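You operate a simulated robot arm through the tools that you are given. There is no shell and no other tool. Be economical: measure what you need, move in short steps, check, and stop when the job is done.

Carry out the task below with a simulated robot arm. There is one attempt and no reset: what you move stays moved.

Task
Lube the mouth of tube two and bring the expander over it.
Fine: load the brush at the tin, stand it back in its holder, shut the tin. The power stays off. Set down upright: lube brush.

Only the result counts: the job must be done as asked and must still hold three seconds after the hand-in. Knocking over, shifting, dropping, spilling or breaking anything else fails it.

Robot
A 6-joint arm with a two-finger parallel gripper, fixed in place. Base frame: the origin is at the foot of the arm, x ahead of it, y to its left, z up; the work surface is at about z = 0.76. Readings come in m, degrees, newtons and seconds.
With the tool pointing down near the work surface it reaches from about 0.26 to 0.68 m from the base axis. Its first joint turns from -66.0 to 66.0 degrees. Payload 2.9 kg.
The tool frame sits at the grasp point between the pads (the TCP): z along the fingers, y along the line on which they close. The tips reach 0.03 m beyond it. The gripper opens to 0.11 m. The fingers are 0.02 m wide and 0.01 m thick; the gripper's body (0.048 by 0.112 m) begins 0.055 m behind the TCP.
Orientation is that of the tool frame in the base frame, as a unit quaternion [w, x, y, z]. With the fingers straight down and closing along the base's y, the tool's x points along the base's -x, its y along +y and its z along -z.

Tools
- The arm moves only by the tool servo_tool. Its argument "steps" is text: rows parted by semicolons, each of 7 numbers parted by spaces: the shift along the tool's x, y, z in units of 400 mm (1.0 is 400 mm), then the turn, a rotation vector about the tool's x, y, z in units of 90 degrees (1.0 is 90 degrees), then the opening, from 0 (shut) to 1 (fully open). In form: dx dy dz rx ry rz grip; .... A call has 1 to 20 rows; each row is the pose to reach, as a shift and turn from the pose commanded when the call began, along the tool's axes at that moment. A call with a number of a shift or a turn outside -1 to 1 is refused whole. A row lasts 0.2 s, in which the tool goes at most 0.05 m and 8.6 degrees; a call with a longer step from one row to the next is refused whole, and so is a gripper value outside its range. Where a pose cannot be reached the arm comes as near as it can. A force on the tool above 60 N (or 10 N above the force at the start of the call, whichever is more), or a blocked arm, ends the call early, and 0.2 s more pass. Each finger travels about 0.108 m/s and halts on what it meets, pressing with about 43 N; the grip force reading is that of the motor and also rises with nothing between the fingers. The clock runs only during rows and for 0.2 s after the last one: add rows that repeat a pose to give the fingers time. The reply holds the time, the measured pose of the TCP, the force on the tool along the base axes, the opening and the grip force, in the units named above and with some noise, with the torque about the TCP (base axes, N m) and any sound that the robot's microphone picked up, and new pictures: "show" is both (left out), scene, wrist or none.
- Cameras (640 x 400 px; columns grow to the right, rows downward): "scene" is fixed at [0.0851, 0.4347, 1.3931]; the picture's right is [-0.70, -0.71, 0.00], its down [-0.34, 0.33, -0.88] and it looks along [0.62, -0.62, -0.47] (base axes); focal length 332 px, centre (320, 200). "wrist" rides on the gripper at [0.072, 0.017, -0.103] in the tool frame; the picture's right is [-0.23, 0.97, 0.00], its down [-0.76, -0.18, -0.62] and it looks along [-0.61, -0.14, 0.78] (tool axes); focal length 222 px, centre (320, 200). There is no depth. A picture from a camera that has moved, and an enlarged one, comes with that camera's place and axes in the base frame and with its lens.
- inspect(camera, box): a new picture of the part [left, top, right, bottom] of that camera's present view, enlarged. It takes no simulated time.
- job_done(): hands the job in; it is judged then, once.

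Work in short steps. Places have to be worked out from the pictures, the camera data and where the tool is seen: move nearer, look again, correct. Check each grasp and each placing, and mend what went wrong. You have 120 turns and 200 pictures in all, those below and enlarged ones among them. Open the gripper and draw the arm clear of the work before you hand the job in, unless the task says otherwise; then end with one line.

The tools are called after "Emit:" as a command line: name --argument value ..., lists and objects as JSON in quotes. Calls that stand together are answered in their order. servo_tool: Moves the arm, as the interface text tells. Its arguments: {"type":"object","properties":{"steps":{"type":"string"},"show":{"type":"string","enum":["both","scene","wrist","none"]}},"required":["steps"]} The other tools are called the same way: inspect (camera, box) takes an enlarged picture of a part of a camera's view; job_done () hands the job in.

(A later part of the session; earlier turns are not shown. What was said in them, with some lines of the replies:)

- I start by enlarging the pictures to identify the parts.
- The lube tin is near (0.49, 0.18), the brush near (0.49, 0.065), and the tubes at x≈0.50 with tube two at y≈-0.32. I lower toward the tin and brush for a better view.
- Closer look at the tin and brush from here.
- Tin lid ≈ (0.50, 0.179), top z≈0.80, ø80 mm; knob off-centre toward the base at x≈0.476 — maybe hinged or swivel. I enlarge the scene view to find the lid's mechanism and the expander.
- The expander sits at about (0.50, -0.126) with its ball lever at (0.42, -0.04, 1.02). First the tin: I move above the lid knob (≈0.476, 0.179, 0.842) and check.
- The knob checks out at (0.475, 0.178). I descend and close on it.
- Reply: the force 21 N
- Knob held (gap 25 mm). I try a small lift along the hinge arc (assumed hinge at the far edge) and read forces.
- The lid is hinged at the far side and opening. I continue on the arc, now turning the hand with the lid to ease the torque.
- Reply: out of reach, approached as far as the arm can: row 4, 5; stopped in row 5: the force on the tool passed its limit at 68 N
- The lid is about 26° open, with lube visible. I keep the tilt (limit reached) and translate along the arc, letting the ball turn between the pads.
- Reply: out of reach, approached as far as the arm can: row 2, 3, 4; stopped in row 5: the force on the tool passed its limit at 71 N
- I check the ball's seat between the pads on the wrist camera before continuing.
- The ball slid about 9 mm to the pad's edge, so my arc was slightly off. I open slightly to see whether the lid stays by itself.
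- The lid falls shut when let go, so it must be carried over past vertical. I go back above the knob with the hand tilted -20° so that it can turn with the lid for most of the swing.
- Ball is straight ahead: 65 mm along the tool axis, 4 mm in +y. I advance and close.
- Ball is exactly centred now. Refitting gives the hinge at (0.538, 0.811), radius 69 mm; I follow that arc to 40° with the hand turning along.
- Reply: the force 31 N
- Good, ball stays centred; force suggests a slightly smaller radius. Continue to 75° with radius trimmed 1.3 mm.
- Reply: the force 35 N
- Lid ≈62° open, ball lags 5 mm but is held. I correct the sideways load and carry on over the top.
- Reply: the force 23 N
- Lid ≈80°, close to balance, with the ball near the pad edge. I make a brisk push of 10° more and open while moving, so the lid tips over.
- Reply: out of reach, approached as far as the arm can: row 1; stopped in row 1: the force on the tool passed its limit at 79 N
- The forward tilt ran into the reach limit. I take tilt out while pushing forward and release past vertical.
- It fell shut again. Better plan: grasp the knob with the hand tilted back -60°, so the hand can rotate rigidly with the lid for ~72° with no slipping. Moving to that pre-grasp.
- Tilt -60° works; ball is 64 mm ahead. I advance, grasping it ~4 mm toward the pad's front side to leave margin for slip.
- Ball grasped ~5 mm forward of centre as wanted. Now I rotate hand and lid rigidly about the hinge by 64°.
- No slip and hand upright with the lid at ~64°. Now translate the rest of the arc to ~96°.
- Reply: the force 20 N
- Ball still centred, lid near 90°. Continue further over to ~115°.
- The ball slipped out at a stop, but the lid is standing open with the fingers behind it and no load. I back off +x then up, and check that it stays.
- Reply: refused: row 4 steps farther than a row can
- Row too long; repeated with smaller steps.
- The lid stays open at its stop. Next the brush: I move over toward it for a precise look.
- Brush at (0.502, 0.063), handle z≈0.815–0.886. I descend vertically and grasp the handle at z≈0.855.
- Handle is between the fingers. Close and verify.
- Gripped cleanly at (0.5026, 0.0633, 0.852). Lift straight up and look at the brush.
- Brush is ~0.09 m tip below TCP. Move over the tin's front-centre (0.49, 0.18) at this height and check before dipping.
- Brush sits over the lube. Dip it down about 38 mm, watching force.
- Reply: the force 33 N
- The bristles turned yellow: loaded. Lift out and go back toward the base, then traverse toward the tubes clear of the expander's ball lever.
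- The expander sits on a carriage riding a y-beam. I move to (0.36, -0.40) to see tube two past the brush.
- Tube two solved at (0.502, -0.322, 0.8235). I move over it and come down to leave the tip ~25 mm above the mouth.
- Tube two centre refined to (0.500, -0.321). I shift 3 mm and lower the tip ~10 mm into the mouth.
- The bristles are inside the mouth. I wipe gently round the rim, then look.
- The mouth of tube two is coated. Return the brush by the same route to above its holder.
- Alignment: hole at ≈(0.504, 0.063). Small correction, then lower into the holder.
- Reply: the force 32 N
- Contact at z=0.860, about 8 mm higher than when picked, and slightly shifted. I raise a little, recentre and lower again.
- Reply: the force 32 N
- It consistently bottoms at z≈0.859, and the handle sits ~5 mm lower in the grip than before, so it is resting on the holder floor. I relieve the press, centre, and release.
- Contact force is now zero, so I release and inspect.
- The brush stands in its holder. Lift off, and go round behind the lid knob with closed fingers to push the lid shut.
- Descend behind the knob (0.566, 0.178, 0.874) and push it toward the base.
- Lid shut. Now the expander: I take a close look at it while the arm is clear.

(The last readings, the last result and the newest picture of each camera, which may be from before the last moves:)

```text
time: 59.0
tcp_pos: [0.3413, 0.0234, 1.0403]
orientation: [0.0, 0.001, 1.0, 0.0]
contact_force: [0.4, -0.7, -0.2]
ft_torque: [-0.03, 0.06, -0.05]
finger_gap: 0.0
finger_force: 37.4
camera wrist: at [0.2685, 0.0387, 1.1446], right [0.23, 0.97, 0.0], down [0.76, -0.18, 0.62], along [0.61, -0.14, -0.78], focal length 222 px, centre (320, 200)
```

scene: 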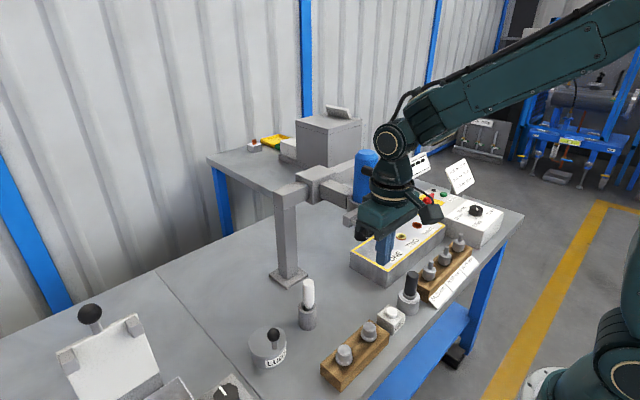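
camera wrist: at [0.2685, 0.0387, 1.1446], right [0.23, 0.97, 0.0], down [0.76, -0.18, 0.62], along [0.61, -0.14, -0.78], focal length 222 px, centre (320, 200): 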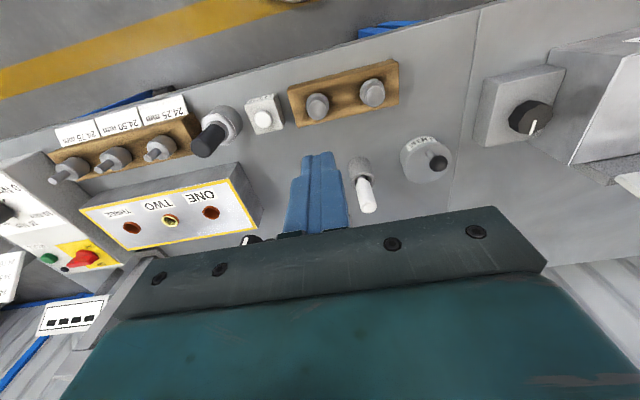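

I tilt the hand up and raise it so the wrist camera can view the expander directly.

Emit:
servo_tool --steps "0 0 -0.04 0 -0.08 0 0; 0 0 -0.08 0 -0.16 0 0; 0 0 -0.12 0 -0.24 0 0; 0 0 -0.16 0 -0.32 0 0; 0 0 -0.2 0 -0.4 0 0; 0 0 -0.24 0 -0.48 0 0; 0 0 -0.28 0 -0.556 0 0; 0 0 -0.28 0 -0.556 0 0" --show "wrist"

Emit:
inspect --camera "wrist" --box '[140, 60, 340, 200]'

Emit:
inspect --camera "scene" --box '[260, 120, 440, 270]'

```text
time: 60.8
tcp_pos: [0.3412, 0.0259, 1.1506]
orientation: [0.423, 0.0, 0.906, 0.001]
contact_force: [0.1, 0.0, -0.6]
ft_torque: [0.01, -0.03, 0.0]
finger_gap: 0.0001
finger_force: 38.1
camera wrist: at [0.2159, 0.0419, 1.1619], right [0.15, 0.97, 0.18], down [0.01, -0.18, 0.98], along [0.99, -0.14, -0.04], focal length 222 px, centre (320, 200)
```

wrist: 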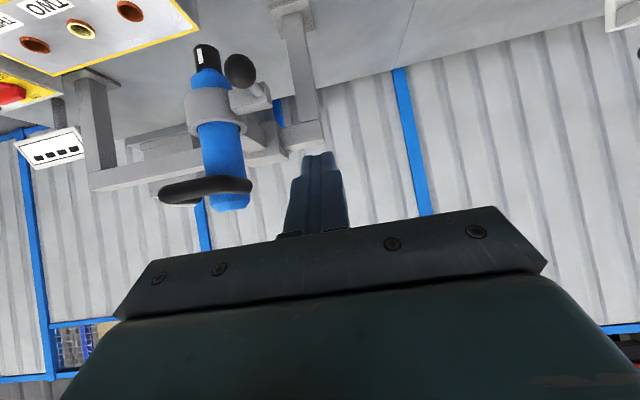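

```text
2.86 times, centred on (240, 130) of wrist
camera zoom: at [0.2159, 0.0419, 1.1619], right [0.15, 0.97, 0.18], down [0.01, -0.18, 0.98], along [0.99, -0.14, -0.04], focal length 635 px, centre (549, 400)
```

zoom: 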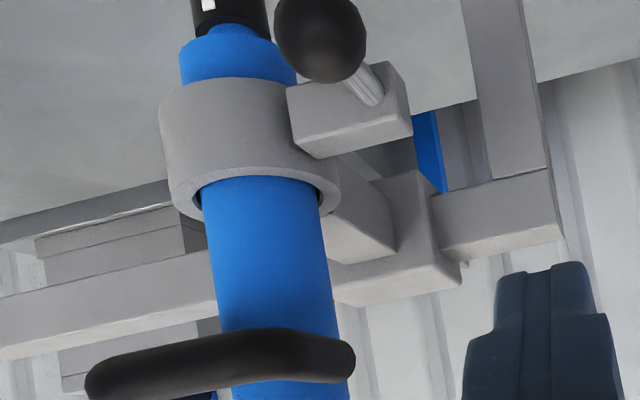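

```text
2.67 times, centred on (350, 195) of scene
camera zoom: at [0.0851, 0.4347, 1.3931], right [-0.7, -0.71, 0.0], down [-0.34, 0.33, -0.88], along [0.62, -0.62, -0.47], focal length 885 px, centre (240, 213)
```

zoom: 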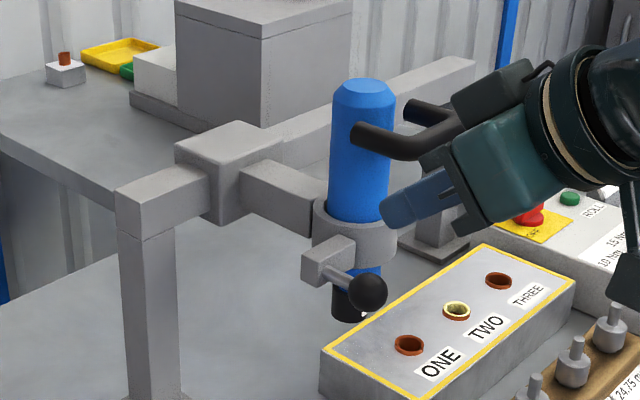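

Expander axis ≈ (0.50, -0.124); a clamp/lever block projects on its +y side at (0.475, -0.03…-0.09, 1.015), ball at (0.42, -0.043). I'll push that block's +y face with closed fingers; first go upright to (0.475, 0.03, 1.10).

Emit:
servo_tool --steps "-0.01 0 0.02 0 0.08 0 0; -0.025 0.002 0.07 0 0.16 0 0; -0.045 0.004 0.13 0 0.24 0 0; -0.065 0.006 0.19 0 0.32 0 0; -0.085 0.008 0.25 0 0.4 0 0; -0.105 0.01 0.3 0 0.48 0 0; -0.1197 0.01 0.337 0 0.556 0 0; -0.1197 0.01 0.337 0 0.556 0 0"

Emit:
inspect --camera "scene" --box '[270, 120, 430, 260]'

```text
time: 62.6
tcp_pos: [0.4765, 0.0306, 1.1002]
orientation: [-0.001, -0.001, 1.0, 0.0]
contact_force: [-0.2, -0.6, -0.1]
ft_torque: [0.0, -0.02, 0.0]
finger_gap: 0.0001
finger_force: 37.5
camera wrist: at [0.405, 0.0456, 1.204], right [0.23, 0.97, 0.0], down [0.76, -0.18, 0.62], along [0.6, -0.14, -0.78], focal length 222 px, centre (320, 200)
```

scene: 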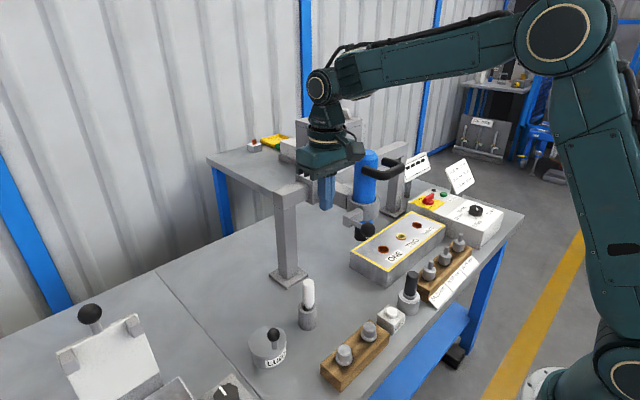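
wrist: 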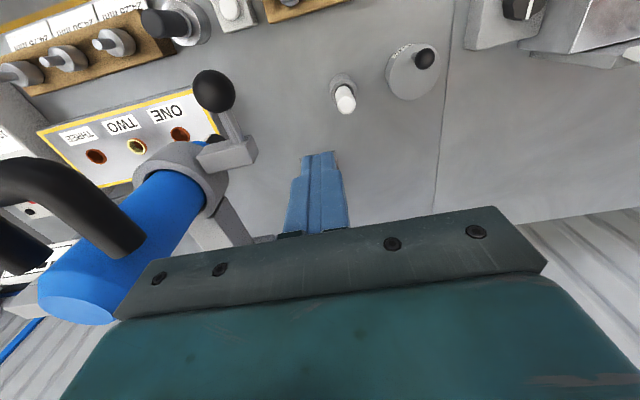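

```text
2.86 times, centred on (350, 190) of scene
camera zoom: at [0.0851, 0.4347, 1.3931], right [-0.7, -0.71, 0.0], down [-0.34, 0.33, -0.88], along [0.62, -0.62, -0.47], focal length 949 px, centre (234, 229)
```

zoom: 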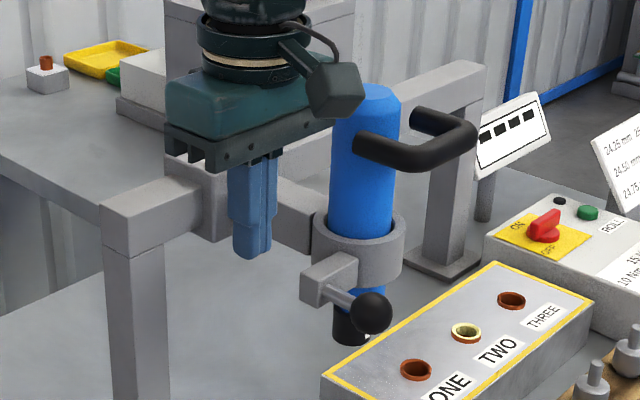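

Block's +y face at y≈-0.035, x≈0.478, z≈1.02. Descend beside it and push gently 30 mm.

Emit:
servo_tool --steps "0 0 0.1 0 0 0 0; 0 0 0.2 0 0 0 0; 0 -0.05 0.2 0 0 0 0; 0 -0.1 0.2 0 0 0 0; 0 -0.13 0.2 0 0 0 0; 0 -0.15 0.2 0 0 0 0; 0 -0.17 0.2 0 0 0 0; 0 -0.19 0.2 0 0 0 0; 0 -0.21 0.2 0 0 0 0; 0 -0.21 0.2 0 0 0 0" --show "wrist"

Emit:
inspect --camera "scene" --box '[270, 120, 430, 260]'

```text
time: 64.8
tcp_pos: [0.475, -0.0529, 1.0191]
orientation: [-0.001, 0.0, 1.0, 0.001]
contact_force: [-0.4, -0.3, -0.5]
ft_torque: [-0.04, -0.02, 0.0]
finger_gap: 0.0001
finger_force: 37.5
camera wrist: at [0.4034, -0.0382, 1.1234], right [0.23, 0.97, 0.0], down [0.76, -0.18, 0.62], along [0.61, -0.14, -0.78], focal length 222 px, centre (320, 200)
```

wrist: 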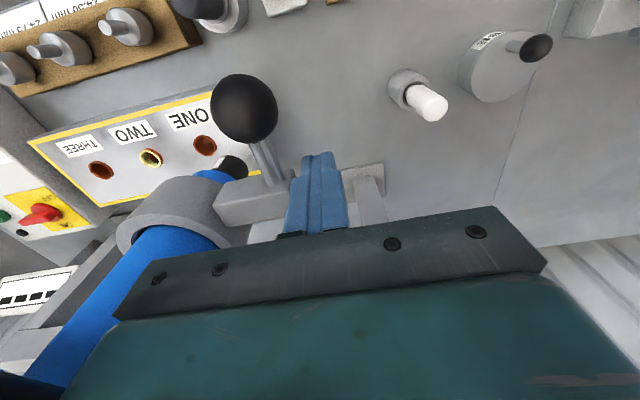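

```text
2.86 times, centred on (350, 190) of scene
camera zoom: at [0.0851, 0.4347, 1.3931], right [-0.7, -0.71, 0.0], down [-0.34, 0.33, -0.88], along [0.62, -0.62, -0.47], focal length 949 px, centre (234, 229)
```

zoom: 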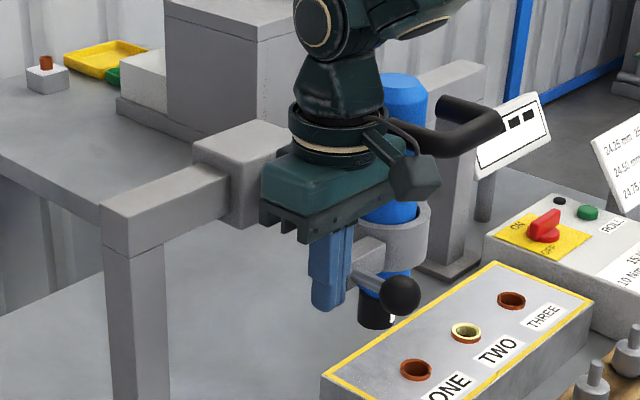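

The carriage slides easily with the push. Continue slowly to TCP y≈-0.195, then measure.

Emit:
servo_tool --steps "0 -0.02 0 0 0 0 0; 0 -0.045 0 0 0 0 0; 0 -0.07 0 0 0 0 0; 0 -0.095 0 0 0 0 0; 0 -0.12 0 0 0 0 0; 0 -0.145 0 0 0 0 0; 0 -0.17 0 0 0 0 0; 0 -0.195 0 0 0 0 0; 0 -0.22 0 0 0 0 0; 0 -0.245 0 0 0 0 0; 0 -0.27 0 0 0 0 0; 0 -0.295 0 0 0 0 0; 0 -0.315 0 0 0 0 0; 0 -0.33 0 0 0 0 0; 0 -0.342 0 0 0 0 0; 0 -0.35 0 0 0 0 0; 0 -0.355 0 0 0 0 0; 0 -0.355 0 0 0 0 0" --show "wrist"

Emit:
inspect --camera "scene" --box '[320, 130, 480, 270]'

```text
time: 68.6
tcp_pos: [0.4758, -0.1952, 1.0208]
orientation: [-0.002, 0.0, 1.0, 0.001]
contact_force: [0.0, 1.4, -0.8]
ft_torque: [-0.07, -0.01, -0.03]
finger_gap: 0.0
finger_force: 37.8
camera wrist: at [0.4043, -0.1794, 1.1244], right [0.23, 0.97, 0.0], down [0.76, -0.18, 0.62], along [0.61, -0.14, -0.78], focal length 222 px, centre (320, 200)
```

wrist: 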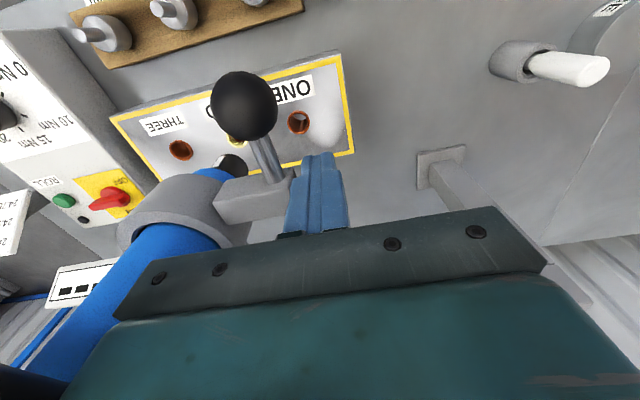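

```text
2.86 times, centred on (400, 200) of scene
camera zoom: at [0.0851, 0.4347, 1.3931], right [-0.7, -0.71, 0.0], down [-0.34, 0.33, -0.88], along [0.62, -0.62, -0.47], focal length 949 px, centre (91, 200)
```

zoom: 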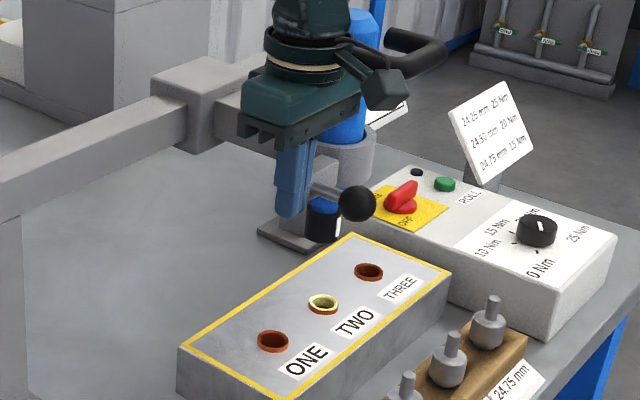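

Still in contact. Both cameras say the expander tip is ≈0.022 m short of tube two in y. Push that remainder slowly.

Emit:
servo_tool --steps "0 -0.012 0 0 0 0 0; 0 -0.024 0 0 0 0 0; 0 -0.034 0 0 0 0 0; 0 -0.042 0 0 0 0 0; 0 -0.048 0 0 0 0 0; 0 -0.052 0 0 0 0 0; 0 -0.052 0 0 0 0 0" --show "none"

Emit:
inspect --camera "scene" --box '[360, 180, 440, 260]'

```text
time: 70.2
tcp_pos: [0.4751, -0.2159, 1.0201]
orientation: [0.0, 0.0, 1.0, 0.001]
contact_force: [-0.2, -0.3, 0.1]
ft_torque: [0.0, -0.03, 0.0]
finger_gap: 0.0
finger_force: 37.9
```

```text
5.00 times, centred on (400, 220) of scene
camera zoom: at [0.0851, 0.4347, 1.3931], right [-0.7, -0.71, 0.0], down [-0.34, 0.33, -0.88], along [0.62, -0.62, -0.47], focal length 1660 px, centre (-80, 100)
```

zoom: 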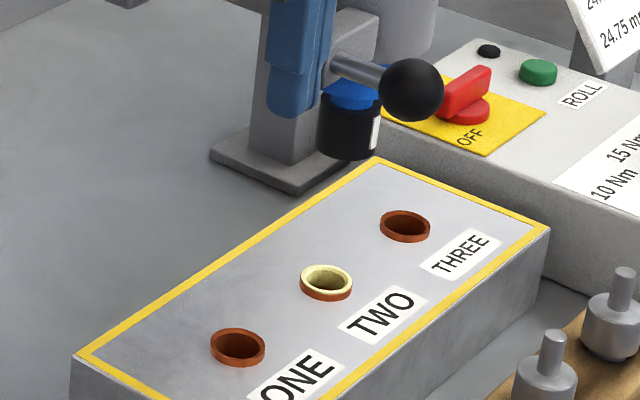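

The tip appears within ~4 mm of the tube axis. I withdraw the hand (+y, up) and look carefully from both cameras.

Emit:
servo_tool --steps "0 0.05 0 0 0 0 0; 0 0.1 0 0 0 0 0; 0 0.15 -0.1 0 0 0 0; 0.1 0.15 -0.15 0 0 0 0; 0.2 0.15 -0.15 0 0 0 0; 0.3 0.15 -0.15 0 0 0 0; 0.4 0.1 -0.15 0 0 0 0; 0.45 0.05 -0.1 0 -0.08 0 0; 0.45 0 -0.05 0 -0.16 0 0; 0.45 -0.05 -0.05 0 -0.24 0 0; 0.45 -0.1 -0.05 0 -0.32 0 0; 0.45 -0.15 -0.05 0 -0.4 0 0; 0.45 -0.15 -0.05 0 -0.4 0 0"

Emit:
inspect --camera "scene" --box '[340, 150, 460, 260]'

```text
time: 73.0
tcp_pos: [0.294, -0.2752, 1.0416]
orientation: [0.309, -0.001, 0.951, 0.001]
contact_force: [0.3, 0.3, 0.2]
ft_torque: [0.0, -0.02, 0.0]
finger_gap: 0.0
finger_force: 37.7
camera wrist: at [0.1758, -0.2602, 1.0824], right [0.18, 0.97, 0.13], down [0.25, -0.18, 0.95], along [0.95, -0.14, -0.28], focal length 222 px, centre (320, 200)
```

scene: 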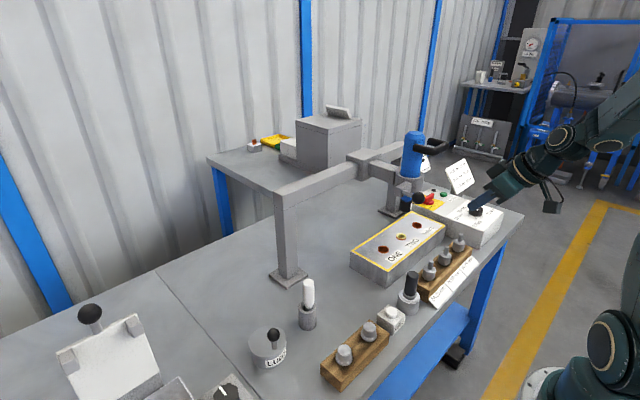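
wrist: 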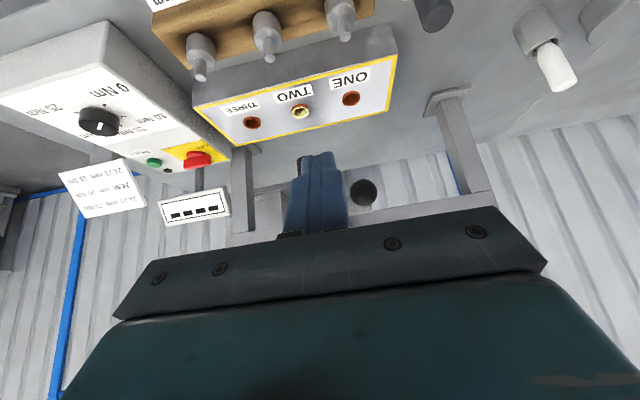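

```text
3.64 times, centred on (400, 205) of scene
camera zoom: at [0.0851, 0.4347, 1.3931], right [-0.7, -0.71, 0.0], down [-0.34, 0.33, -0.88], along [0.62, -0.62, -0.47], focal length 1207 px, centre (29, 182)
```

zoom: 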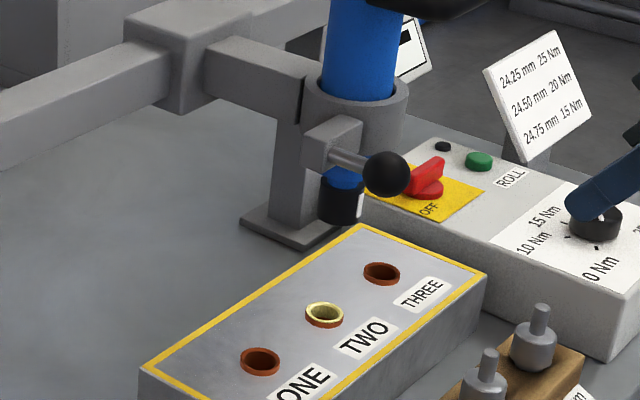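

The fingers hide the tip. I shift +y and up to view expander and tube together.

Emit:
servo_tool --steps "-0.04 0.05 -0.05 0 -0.05 0 0; -0.08 0.1 -0.1 0 -0.1 0 0; -0.12 0.15 -0.16 0 -0.155 0 0; -0.147 0.19 -0.202 0 -0.155 0 0; -0.147 0.19 -0.202 0 -0.155 0 0" --show "wrist"

Emit:
inspect --camera "wrist" --box '[160, 20, 320, 120]'

```text
time: 74.2
tcp_pos: [0.3001, -0.1987, 1.1407]
orientation: [0.421, 0.001, 0.907, -0.001]
contact_force: [-0.2, 0.9, 0.2]
ft_torque: [0.01, 0.01, 0.01]
finger_gap: 0.0
finger_force: 38.0
out of reach, approached as far as the arm can: row 1, 2, 3, 4, 5
camera wrist: at [0.1751, -0.1824, 1.1532], right [0.15, 0.97, 0.17], down [0.01, -0.18, 0.98], along [0.99, -0.14, -0.04], focal length 222 px, centre (320, 200)
```

wrist: 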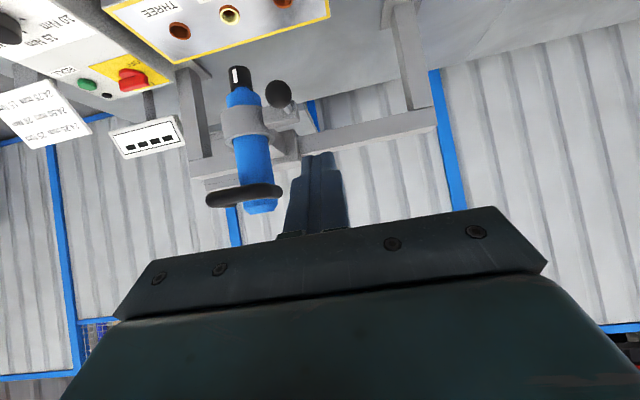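

```text
4.00 times, centred on (240, 70) of wrist
camera zoom: at [0.1751, -0.1824, 1.1532], right [0.15, 0.97, 0.17], down [0.01, -0.18, 0.98], along [0.99, -0.14, -0.04], focal length 888 px, centre (640, 720)
```

zoom: 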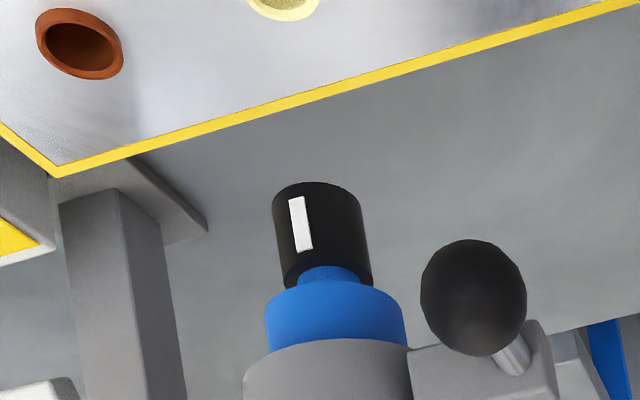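

Tip and tube two agree within ~2 mm in both views. I open the gripper, keep clear, and do a final check of brush, tin and switch.

Emit:
servo_tool --steps "0.02 0 -0.03 0 0 0 0.5; 0.02 0 -0.05 0 0 0 1; 0.02 0 -0.05 0 0 0 1; 0.02 0 -0.05 0 0 0 1" --show "scene"

Emit:
inspect --camera "scene" --box '[240, 260, 340, 380]'

Emit:
inspect --camera "scene" --box '[360, 120, 480, 260]'

```text
time: 75.2
tcp_pos: [0.2974, -0.1909, 1.1434]
orientation: [0.421, 0.001, 0.907, -0.001]
contact_force: [0.6, 0.1, -0.4]
ft_torque: [0.0, -0.02, 0.01]
finger_gap: 0.1099
finger_force: 0.1
out of reach, approached as far as the arm can: row 1, 2, 3, 4
```

scene: 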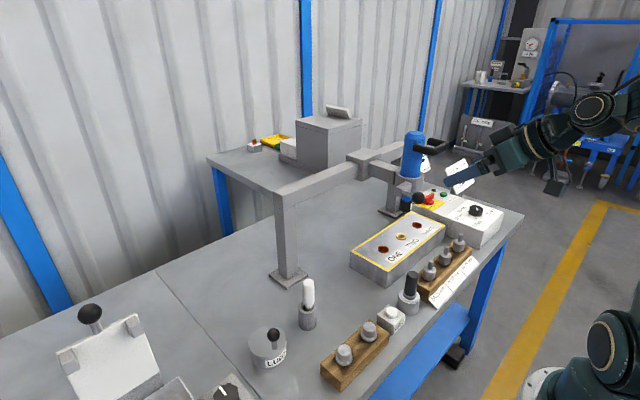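

```text
3.33 times, centred on (290, 320) of scene
camera zoom: at [0.0851, 0.4347, 1.3931], right [-0.7, -0.71, 0.0], down [-0.34, 0.33, -0.88], along [0.62, -0.62, -0.47], focal length 1107 px, centre (420, -200)
```

zoom: 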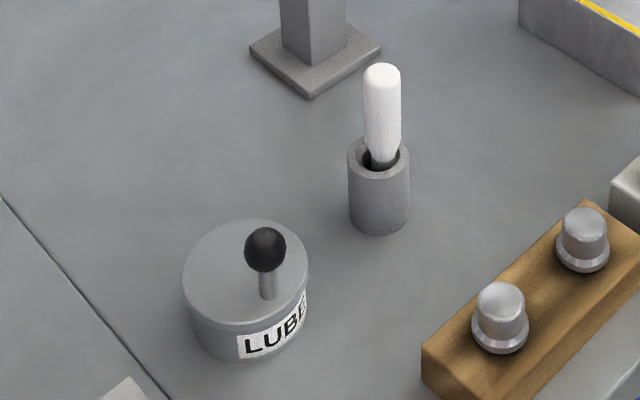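

```text
2.86 times, centred on (420, 190) of scene
camera zoom: at [0.0851, 0.4347, 1.3931], right [-0.7, -0.71, 0.0], down [-0.34, 0.33, -0.88], along [0.62, -0.62, -0.47], focal length 949 px, centre (34, 229)
```

zoom: 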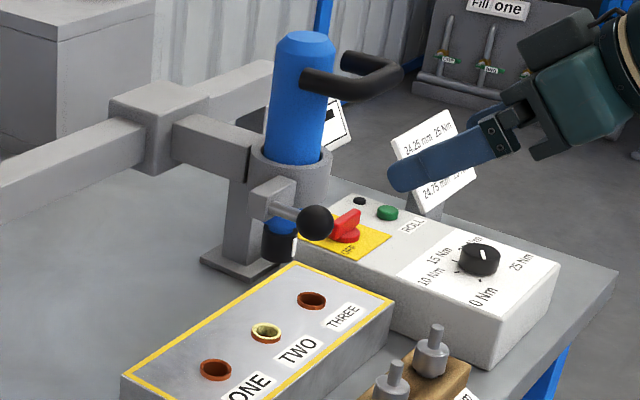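

Brush stands in its holder, tin shut, switch untouched (off), tube two coated, expander over tube two, gripper open and clear. I hand it in.

Emit:
job_done

```text
The job is handed in.
```

The job is handed in: tube two's mouth is lubed and the expander is over it, within about 2–4 mm by the cameras. The brush is back upright in its holder with a slight lean, the tin is shut, and I never touched the power switch.
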